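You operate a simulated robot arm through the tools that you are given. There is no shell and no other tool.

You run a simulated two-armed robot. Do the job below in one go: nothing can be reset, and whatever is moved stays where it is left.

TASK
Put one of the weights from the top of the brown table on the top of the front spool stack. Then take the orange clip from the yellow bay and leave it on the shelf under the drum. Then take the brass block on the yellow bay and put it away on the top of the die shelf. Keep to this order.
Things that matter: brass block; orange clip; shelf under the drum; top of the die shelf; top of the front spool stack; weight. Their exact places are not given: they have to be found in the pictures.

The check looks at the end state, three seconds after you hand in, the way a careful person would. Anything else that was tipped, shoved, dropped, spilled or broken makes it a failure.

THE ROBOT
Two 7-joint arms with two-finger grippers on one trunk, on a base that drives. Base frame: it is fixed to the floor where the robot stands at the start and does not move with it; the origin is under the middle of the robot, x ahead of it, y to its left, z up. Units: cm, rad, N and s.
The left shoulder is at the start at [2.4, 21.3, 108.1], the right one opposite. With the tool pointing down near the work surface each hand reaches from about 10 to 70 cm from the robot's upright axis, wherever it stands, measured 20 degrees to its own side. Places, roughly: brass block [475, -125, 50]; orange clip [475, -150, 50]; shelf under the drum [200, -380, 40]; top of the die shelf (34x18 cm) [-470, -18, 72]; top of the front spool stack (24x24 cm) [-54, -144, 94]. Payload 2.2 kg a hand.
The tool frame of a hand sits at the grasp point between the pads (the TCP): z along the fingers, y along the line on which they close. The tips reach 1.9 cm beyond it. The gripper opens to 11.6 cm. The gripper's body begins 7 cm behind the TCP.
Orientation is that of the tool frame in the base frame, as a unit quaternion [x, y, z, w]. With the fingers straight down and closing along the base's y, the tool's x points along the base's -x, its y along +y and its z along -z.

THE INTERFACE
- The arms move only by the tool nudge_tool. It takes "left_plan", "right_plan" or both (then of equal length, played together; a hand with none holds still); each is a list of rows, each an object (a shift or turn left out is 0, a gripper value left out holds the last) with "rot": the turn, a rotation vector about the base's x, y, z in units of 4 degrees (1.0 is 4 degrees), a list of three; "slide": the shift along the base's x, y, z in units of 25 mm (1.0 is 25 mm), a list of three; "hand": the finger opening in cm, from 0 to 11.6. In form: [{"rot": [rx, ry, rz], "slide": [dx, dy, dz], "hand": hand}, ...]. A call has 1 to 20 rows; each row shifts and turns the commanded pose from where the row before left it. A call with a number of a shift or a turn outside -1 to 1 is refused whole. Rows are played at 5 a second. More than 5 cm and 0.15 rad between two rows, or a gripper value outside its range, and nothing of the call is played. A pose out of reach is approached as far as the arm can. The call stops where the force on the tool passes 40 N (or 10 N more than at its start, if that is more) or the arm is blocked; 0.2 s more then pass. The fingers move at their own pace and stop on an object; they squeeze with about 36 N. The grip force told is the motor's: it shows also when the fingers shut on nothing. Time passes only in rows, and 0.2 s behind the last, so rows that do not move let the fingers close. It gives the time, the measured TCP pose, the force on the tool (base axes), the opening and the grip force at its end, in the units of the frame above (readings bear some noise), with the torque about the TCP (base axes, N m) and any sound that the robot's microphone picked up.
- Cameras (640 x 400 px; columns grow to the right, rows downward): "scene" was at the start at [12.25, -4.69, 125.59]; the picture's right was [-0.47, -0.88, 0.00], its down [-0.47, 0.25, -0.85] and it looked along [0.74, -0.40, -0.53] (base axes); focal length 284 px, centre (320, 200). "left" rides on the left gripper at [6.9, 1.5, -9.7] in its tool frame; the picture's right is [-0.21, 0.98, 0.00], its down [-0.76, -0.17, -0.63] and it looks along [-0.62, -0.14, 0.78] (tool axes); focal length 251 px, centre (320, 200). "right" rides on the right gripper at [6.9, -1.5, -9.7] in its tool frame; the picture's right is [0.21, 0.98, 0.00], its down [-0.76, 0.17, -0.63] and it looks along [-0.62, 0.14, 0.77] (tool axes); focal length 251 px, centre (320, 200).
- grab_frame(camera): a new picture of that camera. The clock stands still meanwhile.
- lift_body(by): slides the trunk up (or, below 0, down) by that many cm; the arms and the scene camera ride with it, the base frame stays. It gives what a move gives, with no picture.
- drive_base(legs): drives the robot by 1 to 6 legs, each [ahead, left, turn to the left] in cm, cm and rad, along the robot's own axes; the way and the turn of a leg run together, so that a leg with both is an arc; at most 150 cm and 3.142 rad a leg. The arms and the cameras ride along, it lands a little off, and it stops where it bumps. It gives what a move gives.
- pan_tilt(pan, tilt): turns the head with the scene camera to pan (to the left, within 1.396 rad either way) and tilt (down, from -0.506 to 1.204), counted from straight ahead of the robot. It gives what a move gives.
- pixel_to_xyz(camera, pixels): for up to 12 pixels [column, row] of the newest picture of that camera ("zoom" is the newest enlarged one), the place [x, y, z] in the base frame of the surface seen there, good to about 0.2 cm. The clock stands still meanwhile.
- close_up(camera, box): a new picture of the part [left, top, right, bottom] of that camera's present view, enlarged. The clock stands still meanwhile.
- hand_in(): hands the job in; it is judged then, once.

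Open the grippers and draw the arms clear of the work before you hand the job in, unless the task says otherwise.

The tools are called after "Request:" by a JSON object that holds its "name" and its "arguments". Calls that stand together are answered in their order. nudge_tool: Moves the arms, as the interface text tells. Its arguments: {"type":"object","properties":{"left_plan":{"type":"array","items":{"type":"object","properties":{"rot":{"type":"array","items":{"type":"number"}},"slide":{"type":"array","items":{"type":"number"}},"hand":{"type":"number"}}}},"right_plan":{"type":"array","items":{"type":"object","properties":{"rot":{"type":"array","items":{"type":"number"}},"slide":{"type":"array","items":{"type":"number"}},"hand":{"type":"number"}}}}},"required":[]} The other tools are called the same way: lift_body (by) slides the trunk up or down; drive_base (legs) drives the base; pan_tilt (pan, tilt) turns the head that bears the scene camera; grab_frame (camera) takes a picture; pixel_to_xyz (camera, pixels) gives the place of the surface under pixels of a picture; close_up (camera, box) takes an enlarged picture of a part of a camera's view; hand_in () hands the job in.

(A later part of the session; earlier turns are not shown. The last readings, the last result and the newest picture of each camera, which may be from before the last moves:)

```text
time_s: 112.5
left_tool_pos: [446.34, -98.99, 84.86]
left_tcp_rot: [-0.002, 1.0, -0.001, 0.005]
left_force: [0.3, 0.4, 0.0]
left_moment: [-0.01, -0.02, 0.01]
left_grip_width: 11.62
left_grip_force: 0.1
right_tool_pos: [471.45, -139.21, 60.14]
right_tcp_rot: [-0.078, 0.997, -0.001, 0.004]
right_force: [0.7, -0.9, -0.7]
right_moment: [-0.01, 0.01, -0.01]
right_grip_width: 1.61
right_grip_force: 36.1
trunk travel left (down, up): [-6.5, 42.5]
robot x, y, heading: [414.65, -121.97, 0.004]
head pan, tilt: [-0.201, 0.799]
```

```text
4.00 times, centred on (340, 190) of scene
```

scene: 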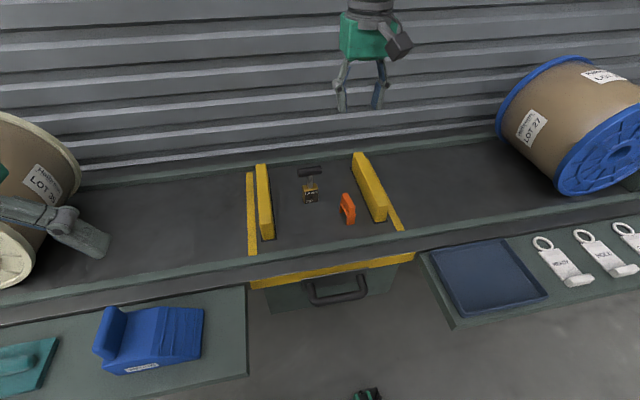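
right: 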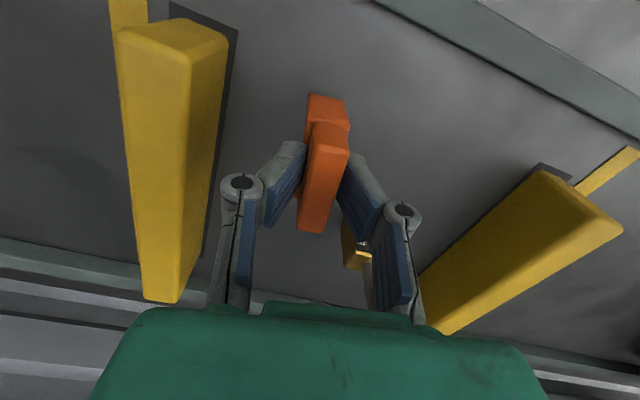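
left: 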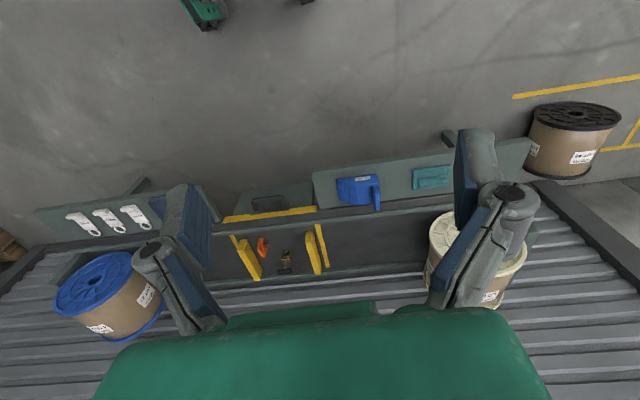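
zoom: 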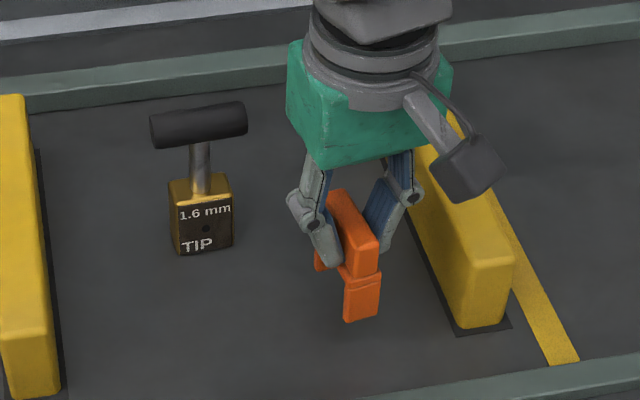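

The clip is held (1.6 cm, 36 N) and off the floor. I lift it straight up, then draw the hand back.

Request:
{"name": "nudge_tool", "arguments": {"right_plan": [{"slide": [0, 0, 0.5]}, {"slide": [0, 0, 0.6]}, {"slide": [0, 0, 0.7]}, {"slide": [0, 0, 0.7]}, {"slide": [0, 0, 0.7]}, {"slide": [0, 0, 0.7]}, {"slide": [0, 0, 0.7]}, {"slide": [0, 0, 0.7]}, {"slide": [0, 0, 0.7]}, {"slide": [0, 0, 0.7]}, {"slide": [0, 0, 0.7]}, {"slide": [0, 0, 0.7]}, {"slide": [0, 0, 0.7]}, {"slide": [0, 0, 0.7]}, {"slide": [0, 0, 0.7]}]}}

Request:
{"name": "nudge_tool", "arguments": {"right_plan": [{"slide": [-0.5, -0.1, 0]}, {"slide": [-0.7, -0.3, 0]}, {"slide": [-0.8, -0.3, 0]}, {"slide": [-0.8, -0.3, 0]}, {"slide": [-0.8, -0.3, 0]}, {"slide": [-0.8, -0.3, 0]}, {"slide": [-0.8, -0.3, 0]}, {"slide": [-0.8, -0.3, 0]}, {"slide": [-0.8, -0.3, 0]}, {"slide": [-0.8, -0.3, 0]}, {"slide": [-0.8, -0.3, 0]}, {"slide": [-0.8, -0.3, 0]}, {"slide": [-0.6, -0.3, 0]}, {"slide": [-0.3, 0, 0]}]}}

Request:
{"name": "lift_body", "arguments": {"by": 15}}

Request:
{"name": "grab_frame", "arguments": {"camera": "right"}}

```text
time_s: 115.7
left_tool_pos: [446.23, -99.05, 84.86]
left_tcp_rot: [-0.001, 1.0, -0.001, 0.005]
left_force: [-0.4, 0.3, -0.4]
left_moment: [-0.01, 0.03, -0.01]
left_grip_width: 11.63
left_grip_force: 0.1
right_tool_pos: [471.43, -139.1, 85.67]
right_tcp_rot: [-0.08, 0.997, 0.0, 0.003]
right_force: [0.1, 0.3, 0.0]
right_moment: [0.01, 0.02, 0.0]
right_grip_width: 1.63
right_grip_force: 35.9
trunk travel left (down, up): [-6.5, 42.5]
robot x, y, heading: [414.62, -122.05, 0.002]
head pan, tilt: [-0.201, 0.799]
```

```text
time_s: 118.7
left_tool_pos: [446.36, -99.09, 84.79]
left_tcp_rot: [-0.002, 1.0, -0.001, 0.004]
left_force: [0.2, 0.6, 1.1]
left_moment: [0.02, -0.03, -0.04]
left_grip_width: 11.61
left_grip_force: 0.0
right_tool_pos: [446.19, -148.92, 85.78]
right_tcp_rot: [-0.078, 0.997, -0.002, 0.004]
right_force: [0.6, 0.2, 0.1]
right_moment: [0.0, 0.01, -0.02]
right_grip_width: 1.62
right_grip_force: 35.9
trunk travel left (down, up): [-6.5, 42.5]
robot x, y, heading: [414.38, -122.08, 0.002]
head pan, tilt: [-0.201, 0.799]
```

```text
time_s: 120.4
left_tool_pos: [446.3, -99.14, 99.88]
left_tcp_rot: [-0.002, 1.0, 0.0, 0.004]
left_force: [-0.1, -0.1, -0.8]
left_moment: [0.05, -0.04, -0.01]
left_grip_width: 11.6
left_grip_force: 0.0
right_tool_pos: [446.21, -148.84, 100.84]
right_tcp_rot: [-0.078, 0.997, 0.0, 0.003]
right_force: [0.5, 0.0, 0.4]
right_moment: [0.01, -0.05, -0.01]
right_grip_width: 1.61
right_grip_force: 36.0
trunk travel left (down, up): [-21.5, 27.5]
robot x, y, heading: [414.6, -121.88, 0.004]
head pan, tilt: [-0.201, 0.799]
```

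```text
taken
```

right: 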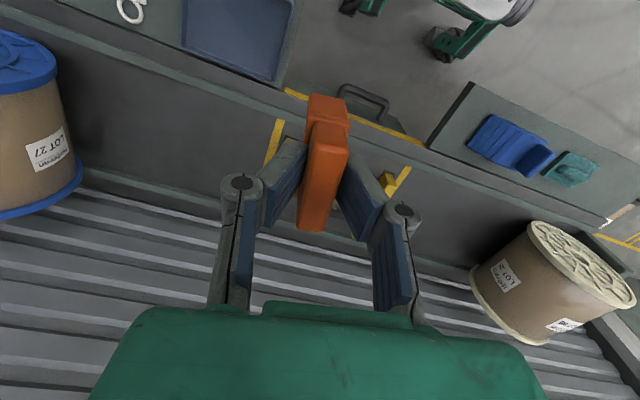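

Clip still held. I back away, turn to face -y and drive to a viewing place in front of the drum shelf.

Request:
{"name": "drive_base", "arguments": {"legs": [[-75, 0, 0], [0, 0, -1.575], [115, 0, 0], [0, -115, 0]]}}

Request:
{"name": "pan_tilt", "arguments": {"pan": -0.15, "tilt": 0.45}}

Request:
{"name": "grab_frame", "arguments": {"camera": "scene"}}

Request:
{"name": "grab_frame", "arguments": {"camera": "right"}}

```text
time_s: 139.2
left_tool_pos: [252.93, -274.0, 99.88]
left_tcp_rot: [0.694, 0.72, -0.003, 0.003]
left_force: [0.2, -0.1, -0.4]
left_moment: [0.01, -0.01, -0.02]
left_grip_width: 11.6
left_grip_force: 0.1
right_tool_pos: [203.31, -275.52, 100.88]
right_tcp_rot: [0.636, 0.772, -0.002, 0.003]
right_force: [0.5, 0.1, -0.9]
right_moment: [-0.03, -0.02, 0.0]
right_grip_width: 1.62
right_grip_force: 36.2
trunk travel left (down, up): [-21.5, 27.5]
robot x, y, heading: [229.2, -242.81, -1.531]
head pan, tilt: [-0.201, 0.799]
```

```text
time_s: 140.1
left_tool_pos: [252.94, -273.92, 99.91]
left_tcp_rot: [0.694, 0.72, -0.004, 0.004]
left_force: [-0.1, 0.2, -0.7]
left_moment: [0.02, -0.02, -0.06]
left_grip_width: 11.61
left_grip_force: 0.1
right_tool_pos: [203.23, -275.42, 100.88]
right_tcp_rot: [0.636, 0.771, -0.003, 0.004]
right_force: [-0.2, -0.4, 0.0]
right_moment: [-0.03, 0.0, 0.0]
right_grip_width: 1.63
right_grip_force: 36.0
trunk travel left (down, up): [-21.5, 27.5]
robot x, y, heading: [228.79, -243.06, -1.533]
head pan, tilt: [-0.15, 0.45]
```

```text
taken
```

scene: 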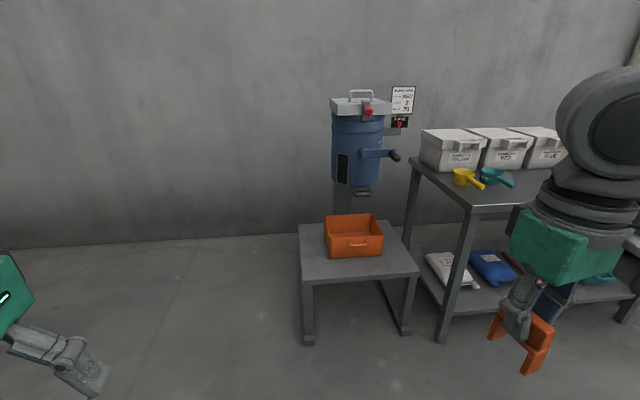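

```text
taken
```

right: 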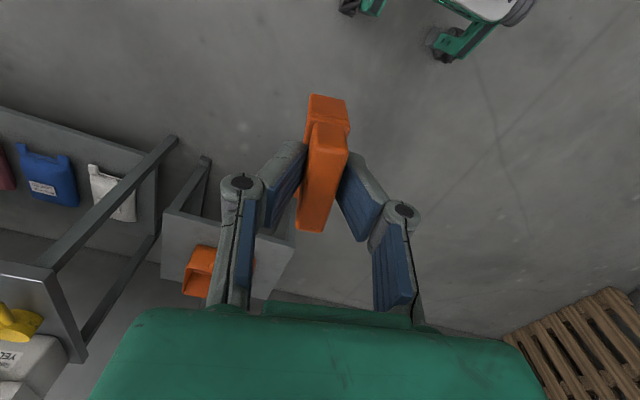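

The low shelf under the drum is at (355,260) with the orange bin on it. I measure its corners and the drum's spout height.

Request:
{"name": "pixel_to_xyz", "arguments": {"camera": "scene", "pixels": [[300, 279], [417, 271], [299, 227], [393, 224], [328, 258], [382, 255], [353, 238], [362, 193], [355, 180], [392, 155], [315, 255], [355, 268]]}}

Request:
{"name": "close_up", "arguments": {"camera": "scene", "box": [280, 180, 440, 280]}}

```text
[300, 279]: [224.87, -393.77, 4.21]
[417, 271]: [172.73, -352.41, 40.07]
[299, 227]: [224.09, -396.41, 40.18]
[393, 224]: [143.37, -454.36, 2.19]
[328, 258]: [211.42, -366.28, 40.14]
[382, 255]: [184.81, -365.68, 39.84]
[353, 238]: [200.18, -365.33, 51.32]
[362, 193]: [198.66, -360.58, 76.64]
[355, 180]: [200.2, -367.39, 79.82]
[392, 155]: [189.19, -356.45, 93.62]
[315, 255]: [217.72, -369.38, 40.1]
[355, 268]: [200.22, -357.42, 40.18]
```

```text
4.00 times, centred on (360, 230) of scene
```

zoom: 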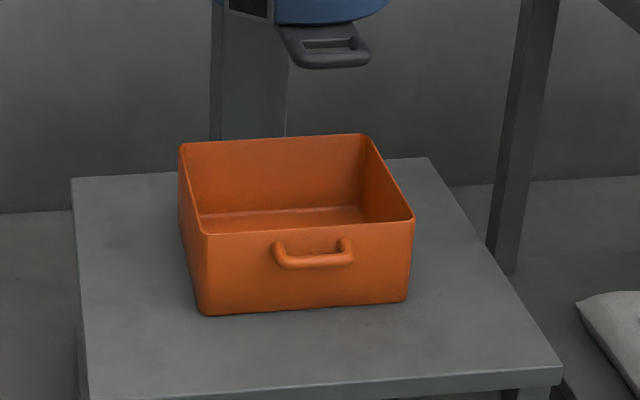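

Shelf top z≈40.1 spans x 172–226, y -352..-397; bin from x 184 to 212, y<-365.5. I check the drum's extents before choosing a front-left spot (~(219.5,-359)).

Request:
{"name": "pixel_to_xyz", "arguments": {"camera": "scene", "pixels": [[333, 150], [333, 120], [345, 170], [383, 150], [362, 104], [333, 110], [342, 190], [395, 157], [305, 250], [300, 265], [320, 270]]}}

Request:
{"name": "drive_base", "arguments": {"legs": [[66, 4, -0.038]]}}

Request:
{"name": "pan_tilt", "arguments": {"pan": -0.3, "tilt": 0.8}}

Request:
{"name": "grab_frame", "arguments": {"camera": "scene"}}

```text
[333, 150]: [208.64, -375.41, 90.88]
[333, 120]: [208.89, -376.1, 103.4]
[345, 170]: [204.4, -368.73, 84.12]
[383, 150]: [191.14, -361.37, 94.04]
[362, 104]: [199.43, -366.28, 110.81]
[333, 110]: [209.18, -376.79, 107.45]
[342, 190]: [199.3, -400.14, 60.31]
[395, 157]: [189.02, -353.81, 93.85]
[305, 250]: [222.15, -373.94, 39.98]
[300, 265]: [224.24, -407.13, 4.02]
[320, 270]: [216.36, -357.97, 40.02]
```

```text
time_s: 143.8
left_tool_pos: [256.08, -341.34, 100.03]
left_tcp_rot: [0.712, 0.702, -0.003, 0.004]
left_force: [-0.1, 0.2, 0.1]
left_moment: [0.01, -0.02, -0.03]
left_grip_width: 11.62
left_grip_force: 0.1
right_tool_pos: [206.28, -340.47, 100.75]
right_tcp_rot: [0.656, 0.755, -0.003, 0.003]
right_force: [0.3, -0.6, 0.3]
right_moment: [0.01, 0.01, 0.03]
right_grip_width: 1.62
right_grip_force: 36.4
trunk travel left (down, up): [-21.5, 27.5]
robot x, y, heading: [233.72, -308.97, -1.585]
head pan, tilt: [-0.15, 0.45]
```

```text
time_s: 144.6
left_tool_pos: [256.04, -341.18, 100.03]
left_tcp_rot: [0.713, 0.702, -0.004, 0.004]
left_force: [-0.2, 0.0, -0.5]
left_moment: [-0.01, 0.0, 0.02]
left_grip_width: 11.61
left_grip_force: 0.2
right_tool_pos: [206.51, -340.14, 100.97]
right_tcp_rot: [0.656, 0.755, -0.002, 0.004]
right_force: [0.1, 0.3, -0.1]
right_moment: [-0.01, -0.02, 0.02]
right_grip_width: 1.6
right_grip_force: 36.1
trunk travel left (down, up): [-21.5, 27.5]
robot x, y, heading: [233.65, -309.31, -1.581]
head pan, tilt: [-0.3, 0.799]
```

```text
taken
```

scene: 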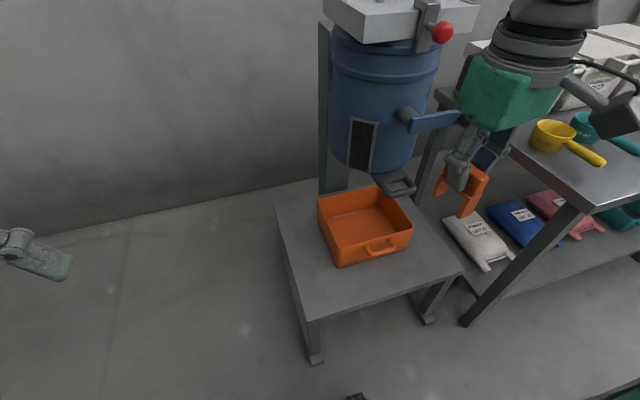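

The robot stands at (233.7,-309.2). I shift the right hand 13 cm toward +x away from the drum crank, then lower the trunk.

Request:
{"name": "nudge_tool", "arguments": {"right_plan": [{"slide": [0.4, 0, 0]}, {"slide": [0.7, 0, 0]}, {"slide": [0.8, 0, 0]}, {"slide": [0.8, 0, 0]}, {"slide": [0.8, 0, 0]}, {"slide": [0.8, 0, 0]}, {"slide": [0.6, 0, 0]}, {"slide": [0.3, 0, 0]}]}}

Request:
{"name": "lift_body", "arguments": {"by": -20}}

Request:
{"name": "grab_frame", "arguments": {"camera": "scene"}}

Request:
{"name": "grab_frame", "arguments": {"camera": "right"}}

```text
time_s: 146.4
left_tool_pos: [256.31, -341.28, 100.03]
left_tcp_rot: [0.712, 0.702, -0.005, 0.004]
left_force: [0.1, 0.2, 0.5]
left_moment: [0.01, -0.03, -0.01]
left_grip_width: 11.59
left_grip_force: 0.0
right_tool_pos: [219.79, -340.47, 100.93]
right_tcp_rot: [0.655, 0.755, -0.004, 0.003]
right_force: [-0.1, 0.1, -0.3]
right_moment: [0.03, 0.03, -0.01]
right_grip_width: 1.62
right_grip_force: 36.1
trunk travel left (down, up): [-21.5, 27.5]
robot x, y, heading: [233.66, -309.55, -1.584]
head pan, tilt: [-0.3, 0.799]
```

```text
time_s: 148.6
left_tool_pos: [256.18, -341.23, 79.98]
left_tcp_rot: [0.711, 0.703, -0.006, 0.003]
left_force: [0.1, 0.3, 0.5]
left_moment: [0.0, -0.01, -0.02]
left_grip_width: 11.61
left_grip_force: 0.0
right_tool_pos: [219.66, -340.29, 81.1]
right_tcp_rot: [0.657, 0.754, -0.004, 0.004]
right_force: [-0.6, 0.4, -0.2]
right_moment: [-0.02, 0.0, 0.0]
right_grip_width: 1.6
right_grip_force: 35.7
trunk travel left (down, up): [-1.5, 47.5]
robot x, y, heading: [233.94, -309.07, -1.583]
head pan, tilt: [-0.3, 0.799]
```

```text
taken
```

scene: 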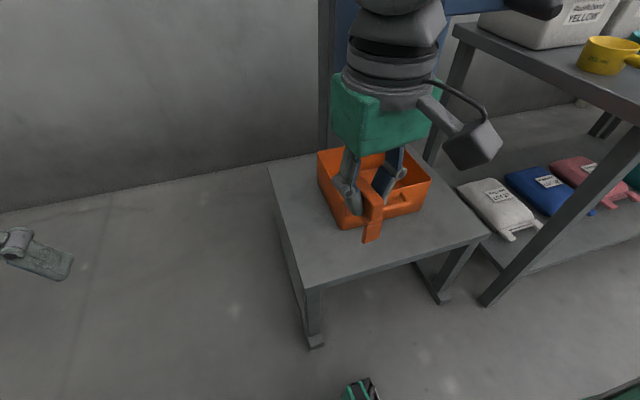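

```text
taken
```

right: 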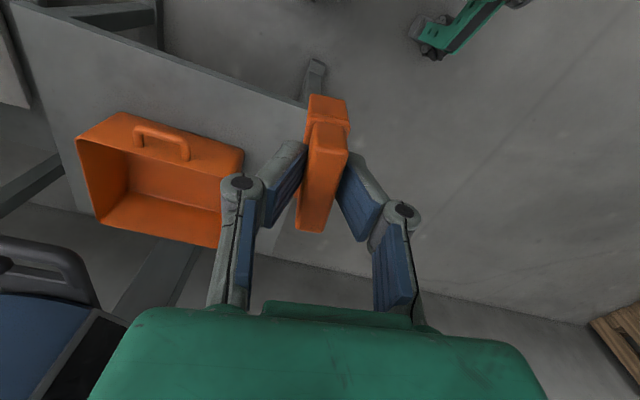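

I re-measure the shelf's front-left corner area from here.

Request:
{"name": "pixel_to_xyz", "arguments": {"camera": "scene", "pixels": [[305, 286], [285, 220], [310, 240], [330, 250], [340, 225], [318, 205], [400, 262], [350, 265], [300, 230]]}}

```text
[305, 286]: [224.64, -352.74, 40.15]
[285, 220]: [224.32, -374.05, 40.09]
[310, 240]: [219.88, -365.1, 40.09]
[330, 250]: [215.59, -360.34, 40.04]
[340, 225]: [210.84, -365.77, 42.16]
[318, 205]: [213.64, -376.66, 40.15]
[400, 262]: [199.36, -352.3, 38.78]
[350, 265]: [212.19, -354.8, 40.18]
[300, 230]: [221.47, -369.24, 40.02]
```

Target (218.5,-359.5): free shelf, 6 cm from the edges and the bin. I move forward above it, then descend partway.

Request:
{"name": "nudge_tool", "arguments": {"right_plan": [{"slide": [-0.06, -0.5, 0]}, {"slide": [-0.06, -0.8, -0.2]}, {"slide": [-0.06, -0.9, -0.5]}, {"slide": [-0.06, -0.9, -0.7]}, {"slide": [-0.06, -0.9, -0.8]}, {"slide": [-0.06, -0.9, -0.8]}, {"slide": [-0.06, -0.9, -0.8]}, {"slide": [0, -0.9, -0.8]}, {"slide": [0, -0.9, -0.8]}, {"slide": [0, 0, -0.8]}, {"slide": [0, 0, -0.8]}, {"slide": [0, 0, -0.8]}, {"slide": [0, 0, -0.8]}, {"slide": [0, 0, -0.8]}, {"slide": [0, 0, -0.8]}, {"slide": [0, 0, -0.8]}, {"slide": [0, 0, -0.8]}, {}]}}

Request:
{"name": "grab_frame", "arguments": {"camera": "scene"}}

Request:
{"name": "grab_frame", "arguments": {"camera": "right"}}

```text
time_s: 152.4
left_tool_pos: [256.11, -341.32, 79.95]
left_tcp_rot: [0.712, 0.703, -0.005, 0.004]
left_force: [-0.2, -0.1, 1.1]
left_moment: [0.01, 0.02, 0.01]
left_grip_width: 11.59
left_grip_force: 0.0
right_tool_pos: [218.46, -359.49, 51.51]
right_tcp_rot: [0.656, 0.754, -0.004, 0.003]
right_force: [0.4, 0.3, -1.0]
right_moment: [-0.02, 0.02, 0.01]
right_grip_width: 1.59
right_grip_force: 36.3
trunk travel left (down, up): [-1.5, 47.5]
robot x, y, heading: [233.61, -308.95, -1.581]
head pan, tilt: [-0.3, 0.799]
```

```text
taken
```

scene: 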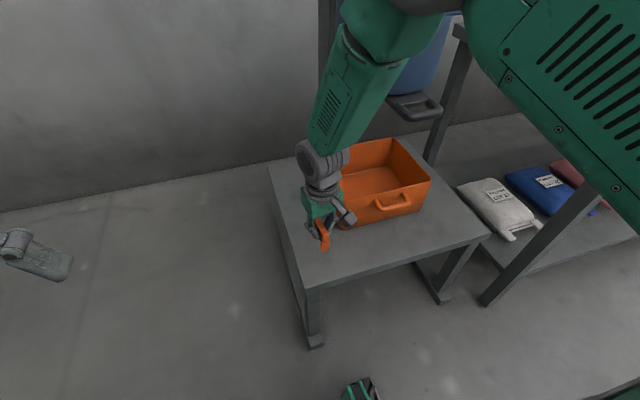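

```text
taken
```

right: 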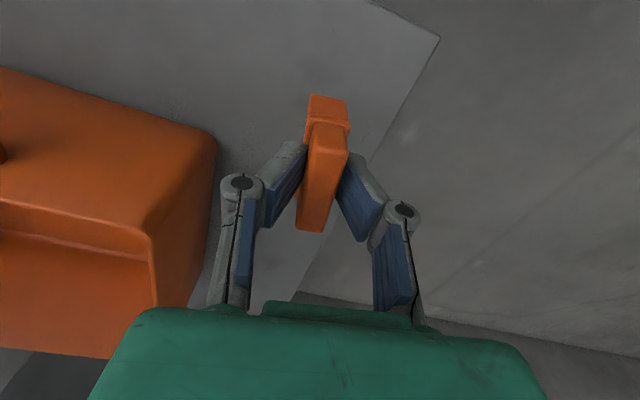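

Well placed above the free front-left area. I descend to about 1 mm above contact.

Request:
{"name": "nudge_tool", "arguments": {"right_plan": [{"slide": [0, 0, -0.6]}, {"slide": [0, 0, -0.6]}, {"slide": [0, 0, -0.4]}, {"slide": [0, 0, -0.3]}, {"slide": [0, 0, -0.1]}, {"slide": [0, 0, -0.06]}, {}]}}

Request:
{"name": "close_up", "arguments": {"camera": "scene", "box": [280, 200, 380, 262]}}

```text
time_s: 154.0
left_tool_pos: [256.22, -341.21, 80.12]
left_tcp_rot: [0.712, 0.702, -0.006, 0.003]
left_force: [-0.7, -0.1, 0.0]
left_moment: [-0.02, -0.01, 0.01]
left_grip_width: 11.58
left_grip_force: 0.0
right_tool_pos: [218.62, -359.39, 46.22]
right_tcp_rot: [0.655, 0.755, -0.003, 0.003]
right_force: [0.2, -0.1, 0.6]
right_moment: [0.01, -0.02, -0.05]
right_grip_width: 1.61
right_grip_force: 36.0
trunk travel left (down, up): [-1.5, 47.5]
robot x, y, heading: [234.14, -309.55, -1.584]
head pan, tilt: [-0.3, 0.799]
```

```text
6.40 times, centred on (330, 231) of scene
```

zoom: 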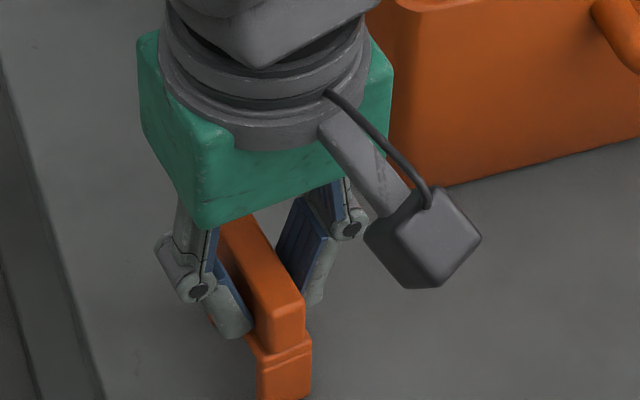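

No force yet. I lower in sub-millimetre steps until contact shows.

Request:
{"name": "nudge_tool", "arguments": {"right_plan": [{"slide": [0, 0, -0.03]}, {"slide": [0, 0, -0.03]}, {}]}}

```text
time_s: 154.8
left_tool_pos: [256.24, -341.21, 79.96]
left_tcp_rot: [0.712, 0.702, -0.006, 0.003]
left_force: [0.0, 1.1, 0.0]
left_moment: [-0.01, -0.03, 0.01]
left_grip_width: 11.57
left_grip_force: 0.0
right_tool_pos: [218.61, -359.35, 46.15]
right_tcp_rot: [0.656, 0.755, -0.004, 0.004]
right_force: [0.4, -0.2, 0.8]
right_moment: [0.0, -0.03, -0.01]
right_grip_width: 1.61
right_grip_force: 35.3
trunk travel left (down, up): [-1.5, 47.5]
robot x, y, heading: [233.83, -309.79, -1.585]
head pan, tilt: [-0.3, 0.799]
```

Request:
{"name": "nudge_tool", "arguments": {"right_plan": [{"slide": [0, 0, -0.03]}, {}, {}]}}

```text
time_s: 155.6
left_tool_pos: [256.46, -341.28, 79.94]
left_tcp_rot: [0.711, 0.703, -0.005, 0.003]
left_force: [0.1, 0.5, -0.1]
left_moment: [0.0, 0.02, -0.04]
left_grip_width: 11.59
left_grip_force: 0.0
right_tool_pos: [218.68, -359.3, 46.21]
right_tcp_rot: [0.656, 0.755, -0.004, 0.003]
right_force: [-1.4, 0.9, 7.9]
right_moment: [0.02, 0.06, 0.01]
right_grip_width: 1.63
right_grip_force: 35.8
trunk travel left (down, up): [-1.5, 47.5]
robot x, y, heading: [233.94, -309.38, -1.582]
head pan, tilt: [-0.3, 0.799]
```

Contact at 8 N: the clip stands on the shelf. I open the fingers in small steps and rise straight up.

Request:
{"name": "nudge_tool", "arguments": {"right_plan": [{"slide": [0, 0, 0.02]}, {"hand": 1.8}, {"hand": 2.2}, {"hand": 3}, {"hand": 4}, {}, {"slide": [0, 0, 0.3]}, {"slide": [0, 0, 0.6]}, {"slide": [0, 0, 0.8]}, {"slide": [0, 0, 0.9]}, {"slide": [0, 0, 0.9]}, {"slide": [0, 0, 0.9]}, {"slide": [0, 0, 0.9]}]}}

Request:
{"name": "grab_frame", "arguments": {"camera": "scene"}}

Request:
{"name": "grab_frame", "arguments": {"camera": "right"}}

```text
time_s: 158.4
left_tool_pos: [256.23, -341.14, 80.0]
left_tcp_rot: [0.712, 0.702, -0.006, 0.004]
left_force: [0.3, 0.3, 0.5]
left_moment: [-0.01, -0.01, -0.01]
left_grip_width: 11.58
left_grip_force: 0.1
right_tool_pos: [218.52, -359.3, 59.5]
right_tcp_rot: [0.656, 0.755, -0.004, 0.003]
right_force: [0.4, 0.7, 0.9]
right_moment: [-0.02, -0.01, -0.01]
right_grip_width: 4.0
right_grip_force: 0.1
trunk travel left (down, up): [-1.5, 47.5]
robot x, y, heading: [233.77, -309.6, -1.584]
head pan, tilt: [-0.3, 0.799]
```

```text
taken
```

scene: 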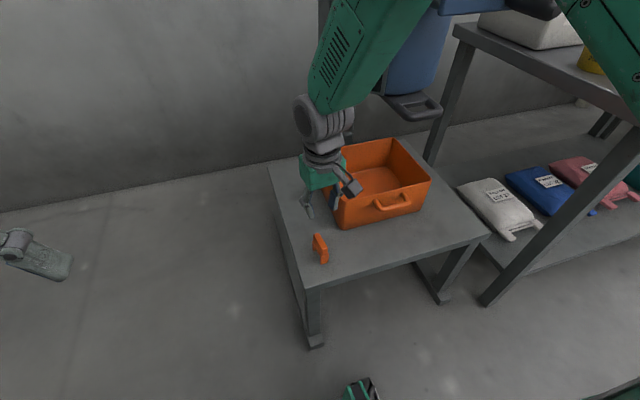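

```text
taken
```

right: 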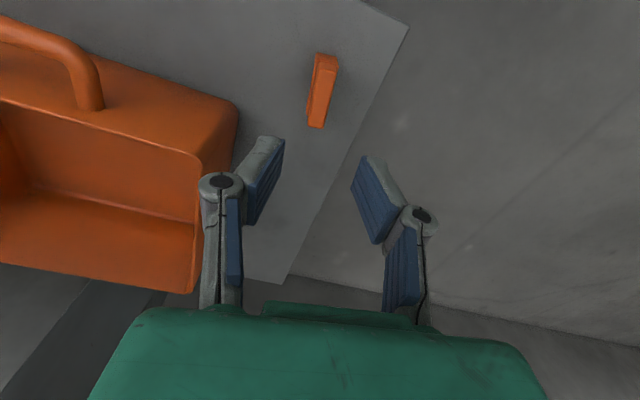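

The clip stands on the shelf, clear of the bin. I retract the hand upward and back, then raise the trunk.

Request:
{"name": "nudge_tool", "arguments": {"right_plan": [{"slide": [0, 0, 0.9]}, {"slide": [0, 0, 0.9]}, {"slide": [0, 0.3, 0.9]}, {"slide": [0, 0.8, 0.9]}, {"slide": [0, 0.9, 0.9]}, {"slide": [0, 0.9, 0.9]}, {"slide": [0, 0.9, 0.9]}, {"slide": [0, 0.9, 0.9]}, {"slide": [0, 0.9, 0.9]}, {"slide": [0, 0.9, 0.5]}, {"slide": [0, 0.9, 0]}]}}

Request:
{"name": "lift_body", "arguments": {"by": 20}}

Request:
{"name": "drive_base", "arguments": {"legs": [[-70, 0, 0], [0, 0, 1.584]]}}

Request:
{"name": "pan_tilt", "arguments": {"pan": 0.2, "tilt": 0.4}}

Request:
{"name": "grab_frame", "arguments": {"camera": "scene"}}

```text
time_s: 160.8
left_tool_pos: [255.96, -341.19, 80.06]
left_tcp_rot: [0.712, 0.702, -0.004, 0.004]
left_force: [0.1, 0.2, 0.2]
left_moment: [0.01, 0.02, 0.02]
left_grip_width: 11.59
left_grip_force: 0.1
right_tool_pos: [218.35, -340.8, 80.64]
right_tcp_rot: [0.655, 0.755, -0.004, 0.005]
right_force: [-0.3, 0.2, -0.3]
right_moment: [-0.04, 0.0, 0.01]
right_grip_width: 4.01
right_grip_force: 0.0
trunk travel left (down, up): [-1.5, 47.5]
robot x, y, heading: [233.68, -309.12, -1.586]
head pan, tilt: [-0.3, 0.799]
```

```text
time_s: 162.9
left_tool_pos: [256.13, -341.28, 100.0]
left_tcp_rot: [0.712, 0.702, -0.004, 0.003]
left_force: [0.1, -0.5, 0.4]
left_moment: [-0.01, -0.03, 0.02]
left_grip_width: 11.6
left_grip_force: 0.1
right_tool_pos: [218.61, -340.95, 100.66]
right_tcp_rot: [0.656, 0.754, -0.004, 0.004]
right_force: [0.3, 0.9, -0.1]
right_moment: [0.04, 0.02, -0.02]
right_grip_width: 4.02
right_grip_force: 0.1
trunk travel left (down, up): [-21.5, 27.5]
robot x, y, heading: [233.43, -309.4, -1.587]
head pan, tilt: [-0.3, 0.799]
```

```text
time_s: 170.5
left_tool_pos: [266.41, -218.82, 99.89]
left_tcp_rot: [-0.002, 1.0, -0.001, 0.006]
left_force: [0.0, -0.6, 0.2]
left_moment: [-0.01, 0.02, 0.01]
left_grip_width: 11.6
left_grip_force: 0.0
right_tool_pos: [266.72, -256.4, 100.81]
right_tcp_rot: [-0.078, 0.997, -0.001, 0.005]
right_force: [0.2, 0.4, 0.1]
right_moment: [0.02, 0.02, 0.01]
right_grip_width: 4.0
right_grip_force: 0.1
trunk travel left (down, up): [-21.5, 27.5]
robot x, y, heading: [234.93, -241.9, 0.003]
head pan, tilt: [-0.3, 0.799]
```

```text
time_s: 171.5
left_tool_pos: [266.26, -218.81, 99.96]
left_tcp_rot: [-0.002, 1.0, 0.0, 0.006]
left_force: [-0.2, -0.3, -0.6]
left_moment: [0.01, 0.03, -0.03]
left_grip_width: 11.62
left_grip_force: 0.1
right_tool_pos: [266.63, -256.46, 100.6]
right_tcp_rot: [-0.079, 0.997, 0.0, 0.006]
right_force: [-0.6, 0.6, 0.7]
right_moment: [-0.01, 0.01, -0.02]
right_grip_width: 4.03
right_grip_force: 0.1
trunk travel left (down, up): [-21.5, 27.5]
robot x, y, heading: [234.68, -241.77, 0.003]
head pan, tilt: [0.201, 0.4]
```

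```text
taken
```

scene: 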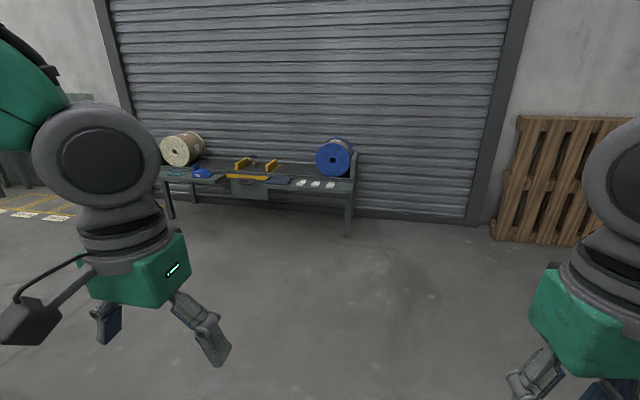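

Path is clear; I return to the bay, ending near (416,-116).

Request:
{"name": "drive_base", "arguments": {"legs": [[90, 20, 0], [50, 104, 0]]}}

```text
time_s: 181.7
left_tool_pos: [398.84, -88.61, 99.98]
left_tcp_rot: [-0.037, 0.999, -0.001, 0.005]
left_force: [0.5, -0.1, -0.6]
left_moment: [-0.02, 0.01, 0.0]
left_grip_width: 11.6
left_grip_force: 0.0
right_tool_pos: [401.74, -126.02, 100.77]
right_tcp_rot: [-0.113, 0.994, -0.001, 0.005]
right_force: [-0.6, 0.3, 0.1]
right_moment: [-0.01, -0.02, -0.03]
right_grip_width: 4.02
right_grip_force: 0.0
trunk travel left (down, up): [-21.5, 27.5]
robot x, y, heading: [369.05, -113.91, 0.071]
head pan, tilt: [0.201, 0.4]
```

Heading drifted to 0.071; I correct it and move the last 46 cm forward.

Request:
{"name": "drive_base", "arguments": {"legs": [[0, 0, -0.07], [46, -3, 0]]}}

Request:
{"name": "pan_tilt", "arguments": {"pan": -0.2, "tilt": 0.8}}

Request:
{"name": "grab_frame", "arguments": {"camera": "scene"}}

```text
time_s: 184.9
left_tool_pos: [444.3, -93.63, 100.05]
left_tcp_rot: [-0.003, 1.0, 0.0, 0.006]
left_force: [0.2, 0.0, 0.2]
left_moment: [0.0, -0.01, 0.03]
left_grip_width: 11.64
left_grip_force: 0.2
right_tool_pos: [444.85, -131.12, 100.93]
right_tcp_rot: [-0.079, 0.997, -0.001, 0.007]
right_force: [0.6, 1.1, -0.7]
right_moment: [0.0, -0.02, 0.02]
right_grip_width: 4.03
right_grip_force: 0.0
trunk travel left (down, up): [-21.5, 27.5]
robot x, y, heading: [412.86, -116.8, 0.011]
head pan, tilt: [0.201, 0.4]
```

```text
time_s: 185.8
left_tool_pos: [444.08, -93.61, 99.94]
left_tcp_rot: [-0.001, 1.0, 0.0, 0.004]
left_force: [0.4, -0.6, 0.1]
left_moment: [-0.03, -0.01, 0.03]
left_grip_width: 11.58
left_grip_force: 0.1
right_tool_pos: [444.51, -131.05, 100.83]
right_tcp_rot: [-0.079, 0.997, 0.0, 0.007]
right_force: [-0.7, -0.5, 0.3]
right_moment: [-0.01, -0.02, -0.03]
right_grip_width: 4.0
right_grip_force: 0.1
trunk travel left (down, up): [-21.5, 27.5]
robot x, y, heading: [412.91, -116.79, -0.0]
head pan, tilt: [-0.201, 0.799]
```

```text
taken
```

scene: 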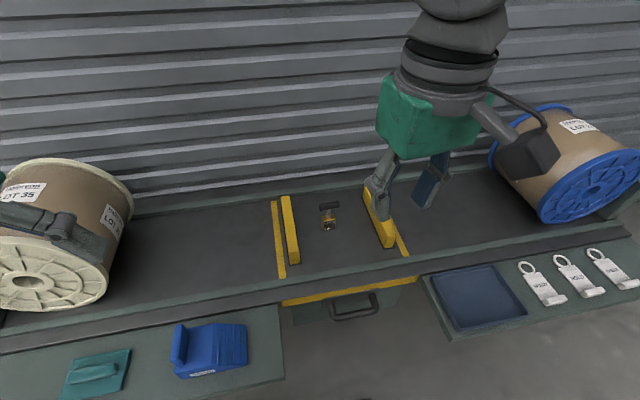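

The block is at (328,215). I measure it, then lower the trunk 15 cm.

Request:
{"name": "close_up", "arguments": {"camera": "scene", "box": [280, 180, 380, 242]}}

Request:
{"name": "pixel_to_xyz", "arguments": {"camera": "zoom", "pixels": [[260, 160], [310, 150], [365, 145], [270, 175], [360, 160], [310, 140], [310, 270], [310, 300], [280, 260], [340, 300], [310, 195]]}}

Request:
{"name": "lift_body", "arguments": {"by": -15}}

```text
6.40 times, centred on (330, 211) of scene
```

zoom: 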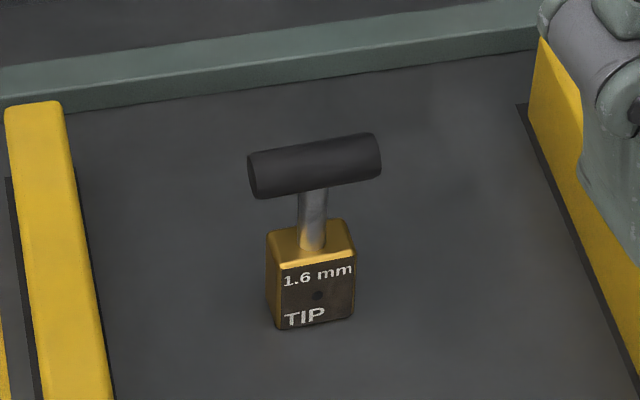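

```text
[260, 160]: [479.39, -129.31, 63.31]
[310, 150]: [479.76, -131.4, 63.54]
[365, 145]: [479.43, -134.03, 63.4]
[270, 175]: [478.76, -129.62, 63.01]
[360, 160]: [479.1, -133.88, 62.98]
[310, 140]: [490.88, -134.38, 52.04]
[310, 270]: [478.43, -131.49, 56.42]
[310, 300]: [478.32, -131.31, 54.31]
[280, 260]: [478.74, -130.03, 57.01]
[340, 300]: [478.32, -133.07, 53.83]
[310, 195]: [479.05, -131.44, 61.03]
```

```text
time_s: 187.5
left_tool_pos: [444.19, -93.57, 84.92]
left_tcp_rot: [-0.002, 1.0, 0.0, 0.003]
left_force: [-0.2, 1.2, 0.0]
left_moment: [-0.01, -0.01, 0.01]
left_grip_width: 11.62
left_grip_force: 0.0
right_tool_pos: [444.51, -131.14, 85.83]
right_tcp_rot: [-0.079, 0.997, 0.0, 0.007]
right_force: [-0.8, -0.1, -0.1]
right_moment: [0.0, -0.01, 0.03]
right_grip_width: 4.0
right_grip_force: 0.1
trunk travel left (down, up): [-6.5, 42.5]
robot x, y, heading: [412.79, -116.2, 0.006]
head pan, tilt: [-0.201, 0.799]
```

Handle bar: centre ≈(479.7,-131.55), z≈62.8, along y. I bring the hand over it while turning it +80° so that it closes along x.

Request:
{"name": "nudge_tool", "arguments": {"right_plan": [{"rot": [0, 0, 1], "slide": [0.5, 0, 0]}, {"rot": [0, 0, 1], "slide": [0.7, 0, 0]}, {"rot": [0, 0, 1], "slide": [0.7, 0, 0]}, {"rot": [0, 0, 1], "slide": [0.7, 0, 0]}, {"rot": [0, 0, 1], "slide": [0.7, 0, 0]}, {"rot": [0, 0, 1], "slide": [0.7, 0, 0]}, {"rot": [0, 0, 1], "slide": [0.7, 0, 0]}, {"rot": [0, 0, 1], "slide": [0.7, 0, 0]}, {"rot": [0, 0, 1], "slide": [0.7, 0, 0]}, {"rot": [0, 0, 1], "slide": [0.7, 0, 0]}, {"rot": [0, 0, 1], "slide": [0.7, 0, 0]}, {"rot": [0, 0, 1], "slide": [0.7, 0, 0]}, {"rot": [0, 0, 1], "slide": [0.7, 0, 0]}, {"rot": [0, 0, 1], "slide": [0.7, 0, 0]}, {"rot": [0, 0, 1], "slide": [0.7, 0, 0]}, {"rot": [0, 0, 1], "slide": [0.7, 0, 0]}, {"rot": [0, 0, 1], "slide": [0.7, 0, 0]}, {"rot": [0, 0, 1], "slide": [0.7, 0, 0]}, {"rot": [0, 0, 1], "slide": [0.7, 0, 0]}, {"rot": [0, 0, 1], "slide": [0.7, 0, 0]}]}}

Request:
{"name": "grab_frame", "arguments": {"camera": "right"}}

Request:
{"name": "grab_frame", "arguments": {"camera": "scene"}}

```text
time_s: 191.7
left_tool_pos: [444.11, -93.54, 84.76]
left_tcp_rot: [-0.002, 1.0, -0.001, 0.002]
left_force: [0.4, -0.3, 0.6]
left_moment: [-0.01, 0.04, 0.0]
left_grip_width: 11.62
left_grip_force: 0.1
right_tool_pos: [479.24, -130.9, 85.8]
right_tcp_rot: [-0.702, 0.712, 0.005, 0.004]
right_force: [0.1, 0.7, -0.4]
right_moment: [0.0, 0.02, 0.02]
right_grip_width: 4.0
right_grip_force: 0.0
trunk travel left (down, up): [-6.5, 42.5]
robot x, y, heading: [412.89, -116.7, 0.005]
head pan, tilt: [-0.201, 0.799]
```

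```text
taken
```

right: 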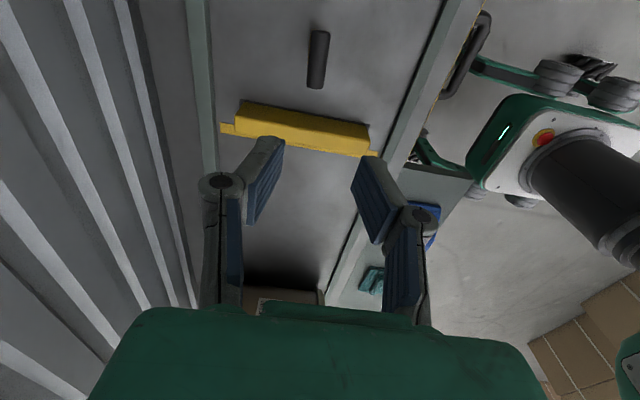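

```text
taken
```

scene: 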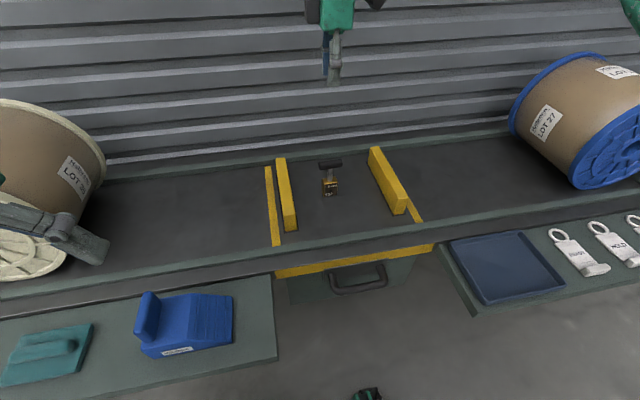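

Rotation reached; the bar appears at (318,60) in the right camera. I measure its ends and axis.

Request:
{"name": "close_up", "arguments": {"camera": "right", "box": [270, 20, 370, 82]}}

Request:
{"name": "close_up", "arguments": {"camera": "right", "box": [270, 20, 390, 95]}}

Request:
{"name": "pixel_to_xyz", "arguments": {"camera": "right", "pixels": [[319, 33], [312, 60], [318, 60], [325, 60], [316, 85], [318, 50], [318, 75], [308, 75], [322, 75], [314, 45], [327, 40]]}}

```text
6.40 times, centred on (320, 51) of right
```

zoom: 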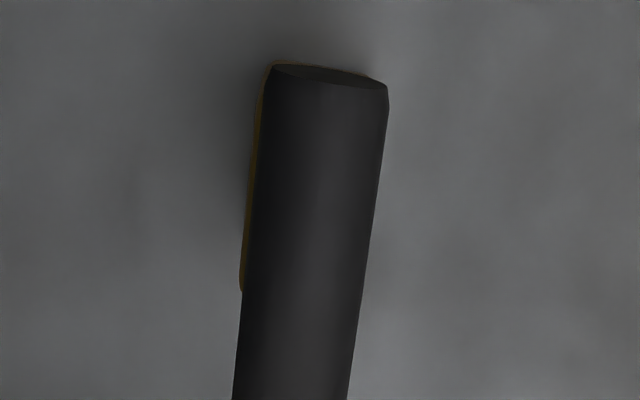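

```text
5.33 times, centred on (330, 58) of right
```

zoom: 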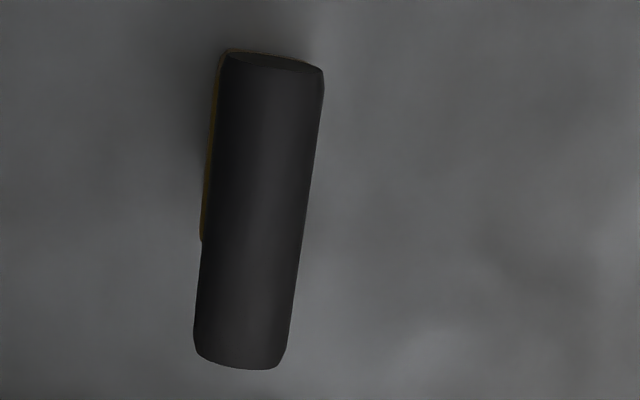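

```text
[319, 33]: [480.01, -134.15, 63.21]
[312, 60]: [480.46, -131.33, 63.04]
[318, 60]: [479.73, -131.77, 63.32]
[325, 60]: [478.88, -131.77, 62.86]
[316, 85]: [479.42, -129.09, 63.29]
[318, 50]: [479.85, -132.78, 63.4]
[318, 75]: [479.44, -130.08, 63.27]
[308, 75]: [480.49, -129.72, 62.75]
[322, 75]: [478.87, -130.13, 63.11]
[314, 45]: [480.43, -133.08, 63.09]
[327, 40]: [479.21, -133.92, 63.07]
```

Bar centre (479.7,-131.6,62.7), yaw about 6° more. I align and descend with a 4 cm opening, stopping just above first.

Request:
{"name": "nudge_tool", "arguments": {"right_plan": [{"rot": [0, 0, 0.8], "slide": [0.18, -0.28, -1]}, {"rot": [0, 0, 0.8], "slide": [0, 0, -1]}, {"slide": [0, 0, -1]}, {"slide": [0, 0, -1]}, {"slide": [0, 0, -1]}, {"slide": [0, 0, -1]}, {"slide": [0, 0, -0.6]}, {}]}}

Request:
{"name": "grab_frame", "arguments": {"camera": "right"}}

Request:
{"name": "close_up", "arguments": {"camera": "scene", "box": [260, 100, 420, 200]}}

```text
time_s: 193.5
left_tool_pos: [444.1, -93.63, 84.82]
left_tcp_rot: [-0.001, 1.0, -0.001, 0.003]
left_force: [0.8, -0.3, 0.5]
left_moment: [-0.01, 0.02, 0.01]
left_grip_width: 11.6
left_grip_force: 0.1
right_tool_pos: [479.34, -131.8, 69.03]
right_tcp_rot: [0.74, -0.672, -0.005, -0.005]
right_force: [0.0, 0.1, 0.7]
right_moment: [0.02, -0.01, -0.01]
right_grip_width: 4.0
right_grip_force: 0.0
trunk travel left (down, up): [-6.5, 42.5]
robot x, y, heading: [413.04, -116.82, 0.006]
head pan, tilt: [-0.201, 0.799]
```

```text
taken
```

right: 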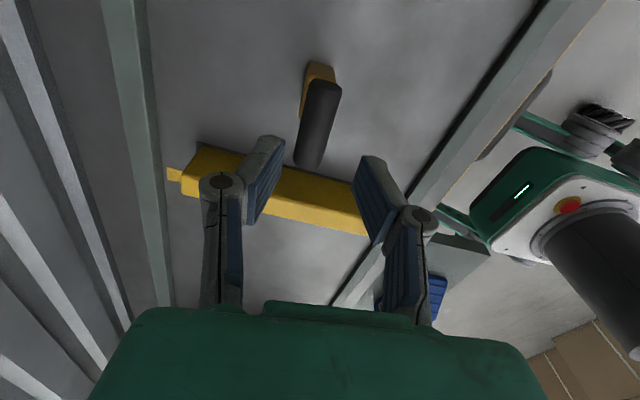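

```text
4.00 times, centred on (340, 150) of scene
```

zoom: 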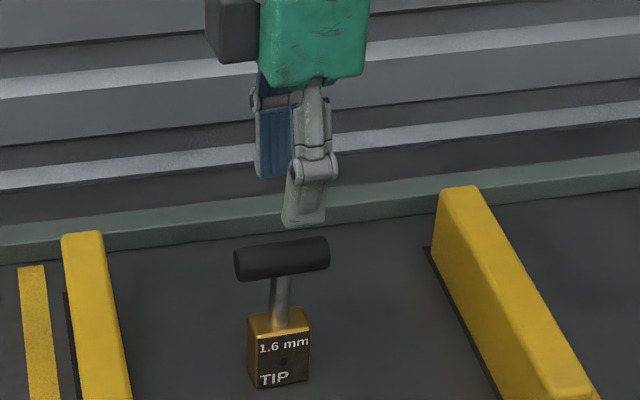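

The bar is about 0.35 cm farther in +x than the TCP. I correct and descend 6.3 cm to the bar's height.

Request:
{"name": "nudge_tool", "arguments": {"right_plan": [{"slide": [0.14, 0.06, -0.5]}, {"slide": [0, 0, -0.6]}, {"slide": [0, 0, -0.6]}, {"slide": [0, 0, -0.5]}, {"slide": [0, 0, -0.3]}, {}]}}

Request:
{"name": "grab_frame", "arguments": {"camera": "right"}}

Request:
{"name": "close_up", "arguments": {"camera": "scene", "box": [260, 120, 420, 220]}}

```text
time_s: 194.9
left_tool_pos: [444.06, -93.56, 84.74]
left_tcp_rot: [-0.002, 1.0, -0.001, 0.002]
left_force: [1.0, -0.2, 0.9]
left_moment: [-0.02, 0.0, -0.01]
left_grip_width: 11.59
left_grip_force: 0.1
right_tool_pos: [479.74, -131.75, 62.97]
right_tcp_rot: [0.74, -0.673, -0.005, -0.005]
right_force: [0.4, 0.1, 0.4]
right_moment: [-0.02, 0.0, -0.01]
right_grip_width: 3.98
right_grip_force: 0.1
trunk travel left (down, up): [-6.5, 42.5]
robot x, y, heading: [412.71, -116.51, 0.002]
head pan, tilt: [-0.201, 0.799]
```

```text
taken
```

right: 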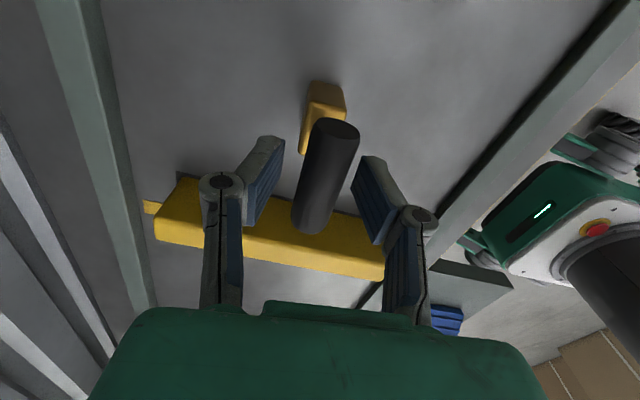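

```text
4.00 times, centred on (340, 170) of scene
```

zoom: 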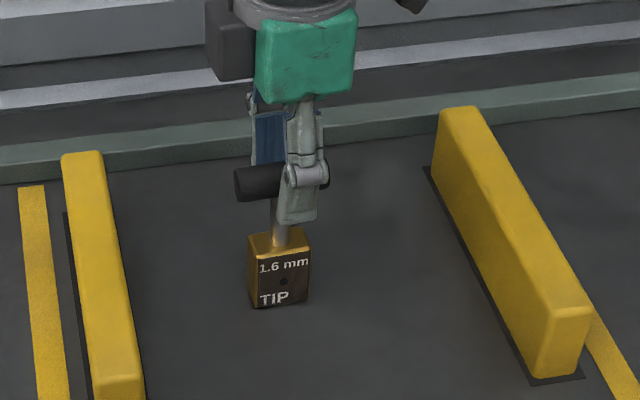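

The bar lies between the fingers. A small shift of +0.2 cm in y and -0.2 cm in z, then I close.

Request:
{"name": "nudge_tool", "arguments": {"right_plan": [{"slide": [0, 0.1, -0.1]}, {}, {"hand": 2.5}, {"hand": 1.8}, {"hand": 0}, {}, {}, {}]}}

Request:
{"name": "nudge_tool", "arguments": {"right_plan": [{"slide": [0, 0, 0.1]}, {"slide": [0, 0, 0.2]}, {"slide": [0, 0, 0.3]}, {"slide": [0, 0, 0.3]}, {}]}}

Request:
{"name": "close_up", "arguments": {"camera": "scene", "box": [260, 120, 420, 220]}}

Request:
{"name": "grab_frame", "arguments": {"camera": "right"}}

```text
time_s: 196.7
left_tool_pos: [444.08, -93.55, 84.86]
left_tcp_rot: [-0.002, 1.0, -0.001, 0.002]
left_force: [-0.7, -0.3, 0.1]
left_moment: [0.02, 0.03, -0.03]
left_grip_width: 11.59
left_grip_force: 0.1
right_tool_pos: [479.74, -131.61, 62.75]
right_tcp_rot: [0.741, -0.672, -0.006, -0.005]
right_force: [-1.4, 0.2, -0.6]
right_moment: [0.03, 0.0, 0.01]
right_grip_width: 1.69
right_grip_force: 35.9
trunk travel left (down, up): [-6.5, 42.5]
robot x, y, heading: [413.16, -116.63, 0.005]
head pan, tilt: [-0.201, 0.799]
```

```text
time_s: 197.9
left_tool_pos: [444.06, -93.54, 84.78]
left_tcp_rot: [-0.003, 1.0, 0.0, 0.002]
left_force: [-0.2, -0.6, -0.5]
left_moment: [-0.02, 0.02, 0.0]
left_grip_width: 11.59
left_grip_force: 0.1
right_tool_pos: [479.93, -131.59, 64.91]
right_tcp_rot: [0.741, -0.672, -0.006, -0.005]
right_force: [-0.3, 0.1, -5.1]
right_moment: [0.0, 0.0, 0.01]
right_grip_width: 1.7
right_grip_force: 36.2
trunk travel left (down, up): [-6.5, 42.5]
robot x, y, heading: [412.97, -116.55, 0.006]
head pan, tilt: [-0.201, 0.799]
```

```text
4.00 times, centred on (340, 170) of scene
```

zoom: 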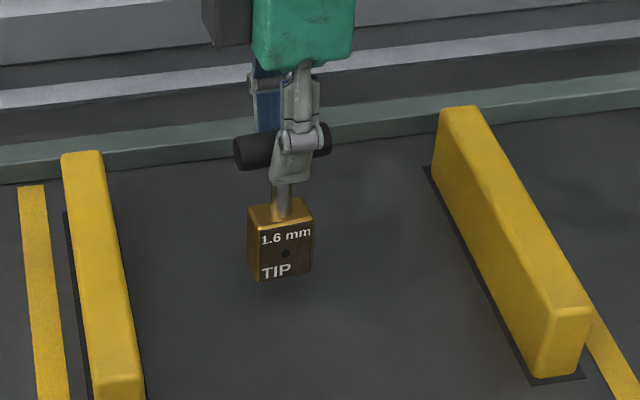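

```text
taken
```

right: 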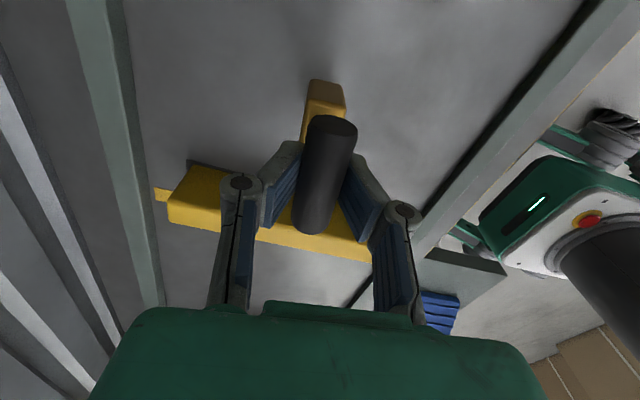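

The brass block is held (1.7 cm, about 5 N load). I lift it straight up gently, then draw back.

Request:
{"name": "nudge_tool", "arguments": {"right_plan": [{"slide": [0, 0, 0.4]}, {"slide": [0, 0, 0.5]}, {"slide": [0, 0, 0.6]}, {"slide": [0, 0, 0.6]}, {"slide": [0, 0, 0.6]}, {"slide": [0, 0, 0.6]}, {"slide": [0, 0, 0.6]}, {"slide": [0, 0, 0.6]}, {"slide": [0, 0, 0.6]}, {"slide": [0, 0, 0.6]}, {"slide": [0, 0, 0.6]}, {"slide": [0, 0, 0.6]}, {"slide": [0, 0, 0.6]}, {"slide": [0, 0, 0.6]}, {"slide": [0, 0, 0.6]}, {"slide": [0, 0, 0.6]}, {"slide": [0, 0, 0.4]}, {"slide": [0, 0, 0.2]}]}}

Request:
{"name": "nudge_tool", "arguments": {"right_plan": [{"slide": [-0.3, 0, 0]}, {"slide": [-0.5, -0.2, 0]}, {"slide": [-0.6, -0.3, 0]}, {"slide": [-0.7, -0.3, 0]}, {"slide": [-0.7, -0.3, 0]}, {"slide": [-0.7, -0.3, 0]}, {"slide": [-0.7, -0.3, 0]}, {"slide": [-0.7, -0.3, 0]}, {"slide": [-0.7, -0.3, 0]}, {"slide": [-0.7, -0.3, 0]}, {"slide": [-0.7, -0.3, 0]}, {"slide": [-0.7, -0.3, 0]}, {"slide": [-0.7, -0.3, 0]}, {"slide": [-0.7, -0.3, 0]}, {"slide": [-0.7, -0.3, 0]}, {"slide": [-0.7, -0.3, 0]}, {"slide": [-0.7, -0.3, 0]}, {"slide": [-0.7, -0.3, 0]}, {"slide": [-0.6, -0.2, 0]}, {"slide": [-0.3, 0, 0]}]}}

Request:
{"name": "lift_body", "arguments": {"by": 15}}

Request:
{"name": "grab_frame", "arguments": {"camera": "scene"}}

```text
time_s: 201.7
left_tool_pos: [444.09, -93.51, 84.76]
left_tcp_rot: [-0.003, 1.0, -0.001, 0.002]
left_force: [0.0, 0.4, -0.9]
left_moment: [0.02, 0.0, -0.02]
left_grip_width: 11.59
left_grip_force: 0.0
right_tool_pos: [480.0, -131.52, 89.64]
right_tcp_rot: [0.74, -0.672, -0.005, -0.004]
right_force: [0.7, 0.3, -4.6]
right_moment: [0.02, 0.01, -0.01]
right_grip_width: 1.66
right_grip_force: 35.5
trunk travel left (down, up): [-6.5, 42.5]
robot x, y, heading: [413.18, -116.08, 0.008]
head pan, tilt: [-0.201, 0.799]
```

```text
time_s: 205.9
left_tool_pos: [444.07, -93.61, 84.98]
left_tcp_rot: [-0.003, 1.0, -0.001, 0.005]
left_force: [-0.5, -0.1, -0.7]
left_moment: [0.01, 0.03, 0.0]
left_grip_width: 11.59
left_grip_force: 0.0
right_tool_pos: [447.98, -144.44, 89.87]
right_tcp_rot: [0.74, -0.672, -0.005, -0.006]
right_force: [0.1, 0.5, -4.5]
right_moment: [0.03, 0.0, 0.0]
right_grip_width: 1.64
right_grip_force: 35.7
trunk travel left (down, up): [-6.5, 42.5]
robot x, y, heading: [413.21, -116.79, 0.004]
head pan, tilt: [-0.201, 0.799]
```

```text
time_s: 207.7
left_tool_pos: [444.21, -93.68, 100.01]
left_tcp_rot: [-0.002, 1.0, 0.0, 0.004]
left_force: [-0.2, 0.6, -0.3]
left_moment: [-0.01, 0.0, -0.02]
left_grip_width: 11.6
left_grip_force: 0.1
right_tool_pos: [447.89, -144.55, 104.79]
right_tcp_rot: [0.74, -0.673, -0.006, -0.005]
right_force: [0.1, 0.6, -3.8]
right_moment: [0.01, 0.02, -0.02]
right_grip_width: 1.64
right_grip_force: 36.6
trunk travel left (down, up): [-21.5, 27.5]
robot x, y, heading: [413.14, -116.31, 0.006]
head pan, tilt: [-0.201, 0.799]
```

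```text
taken
```

scene: 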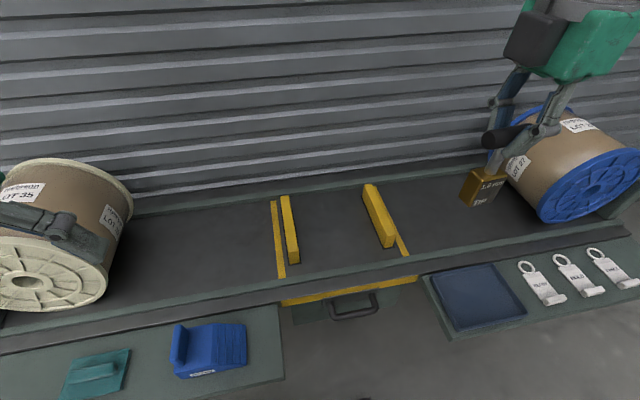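

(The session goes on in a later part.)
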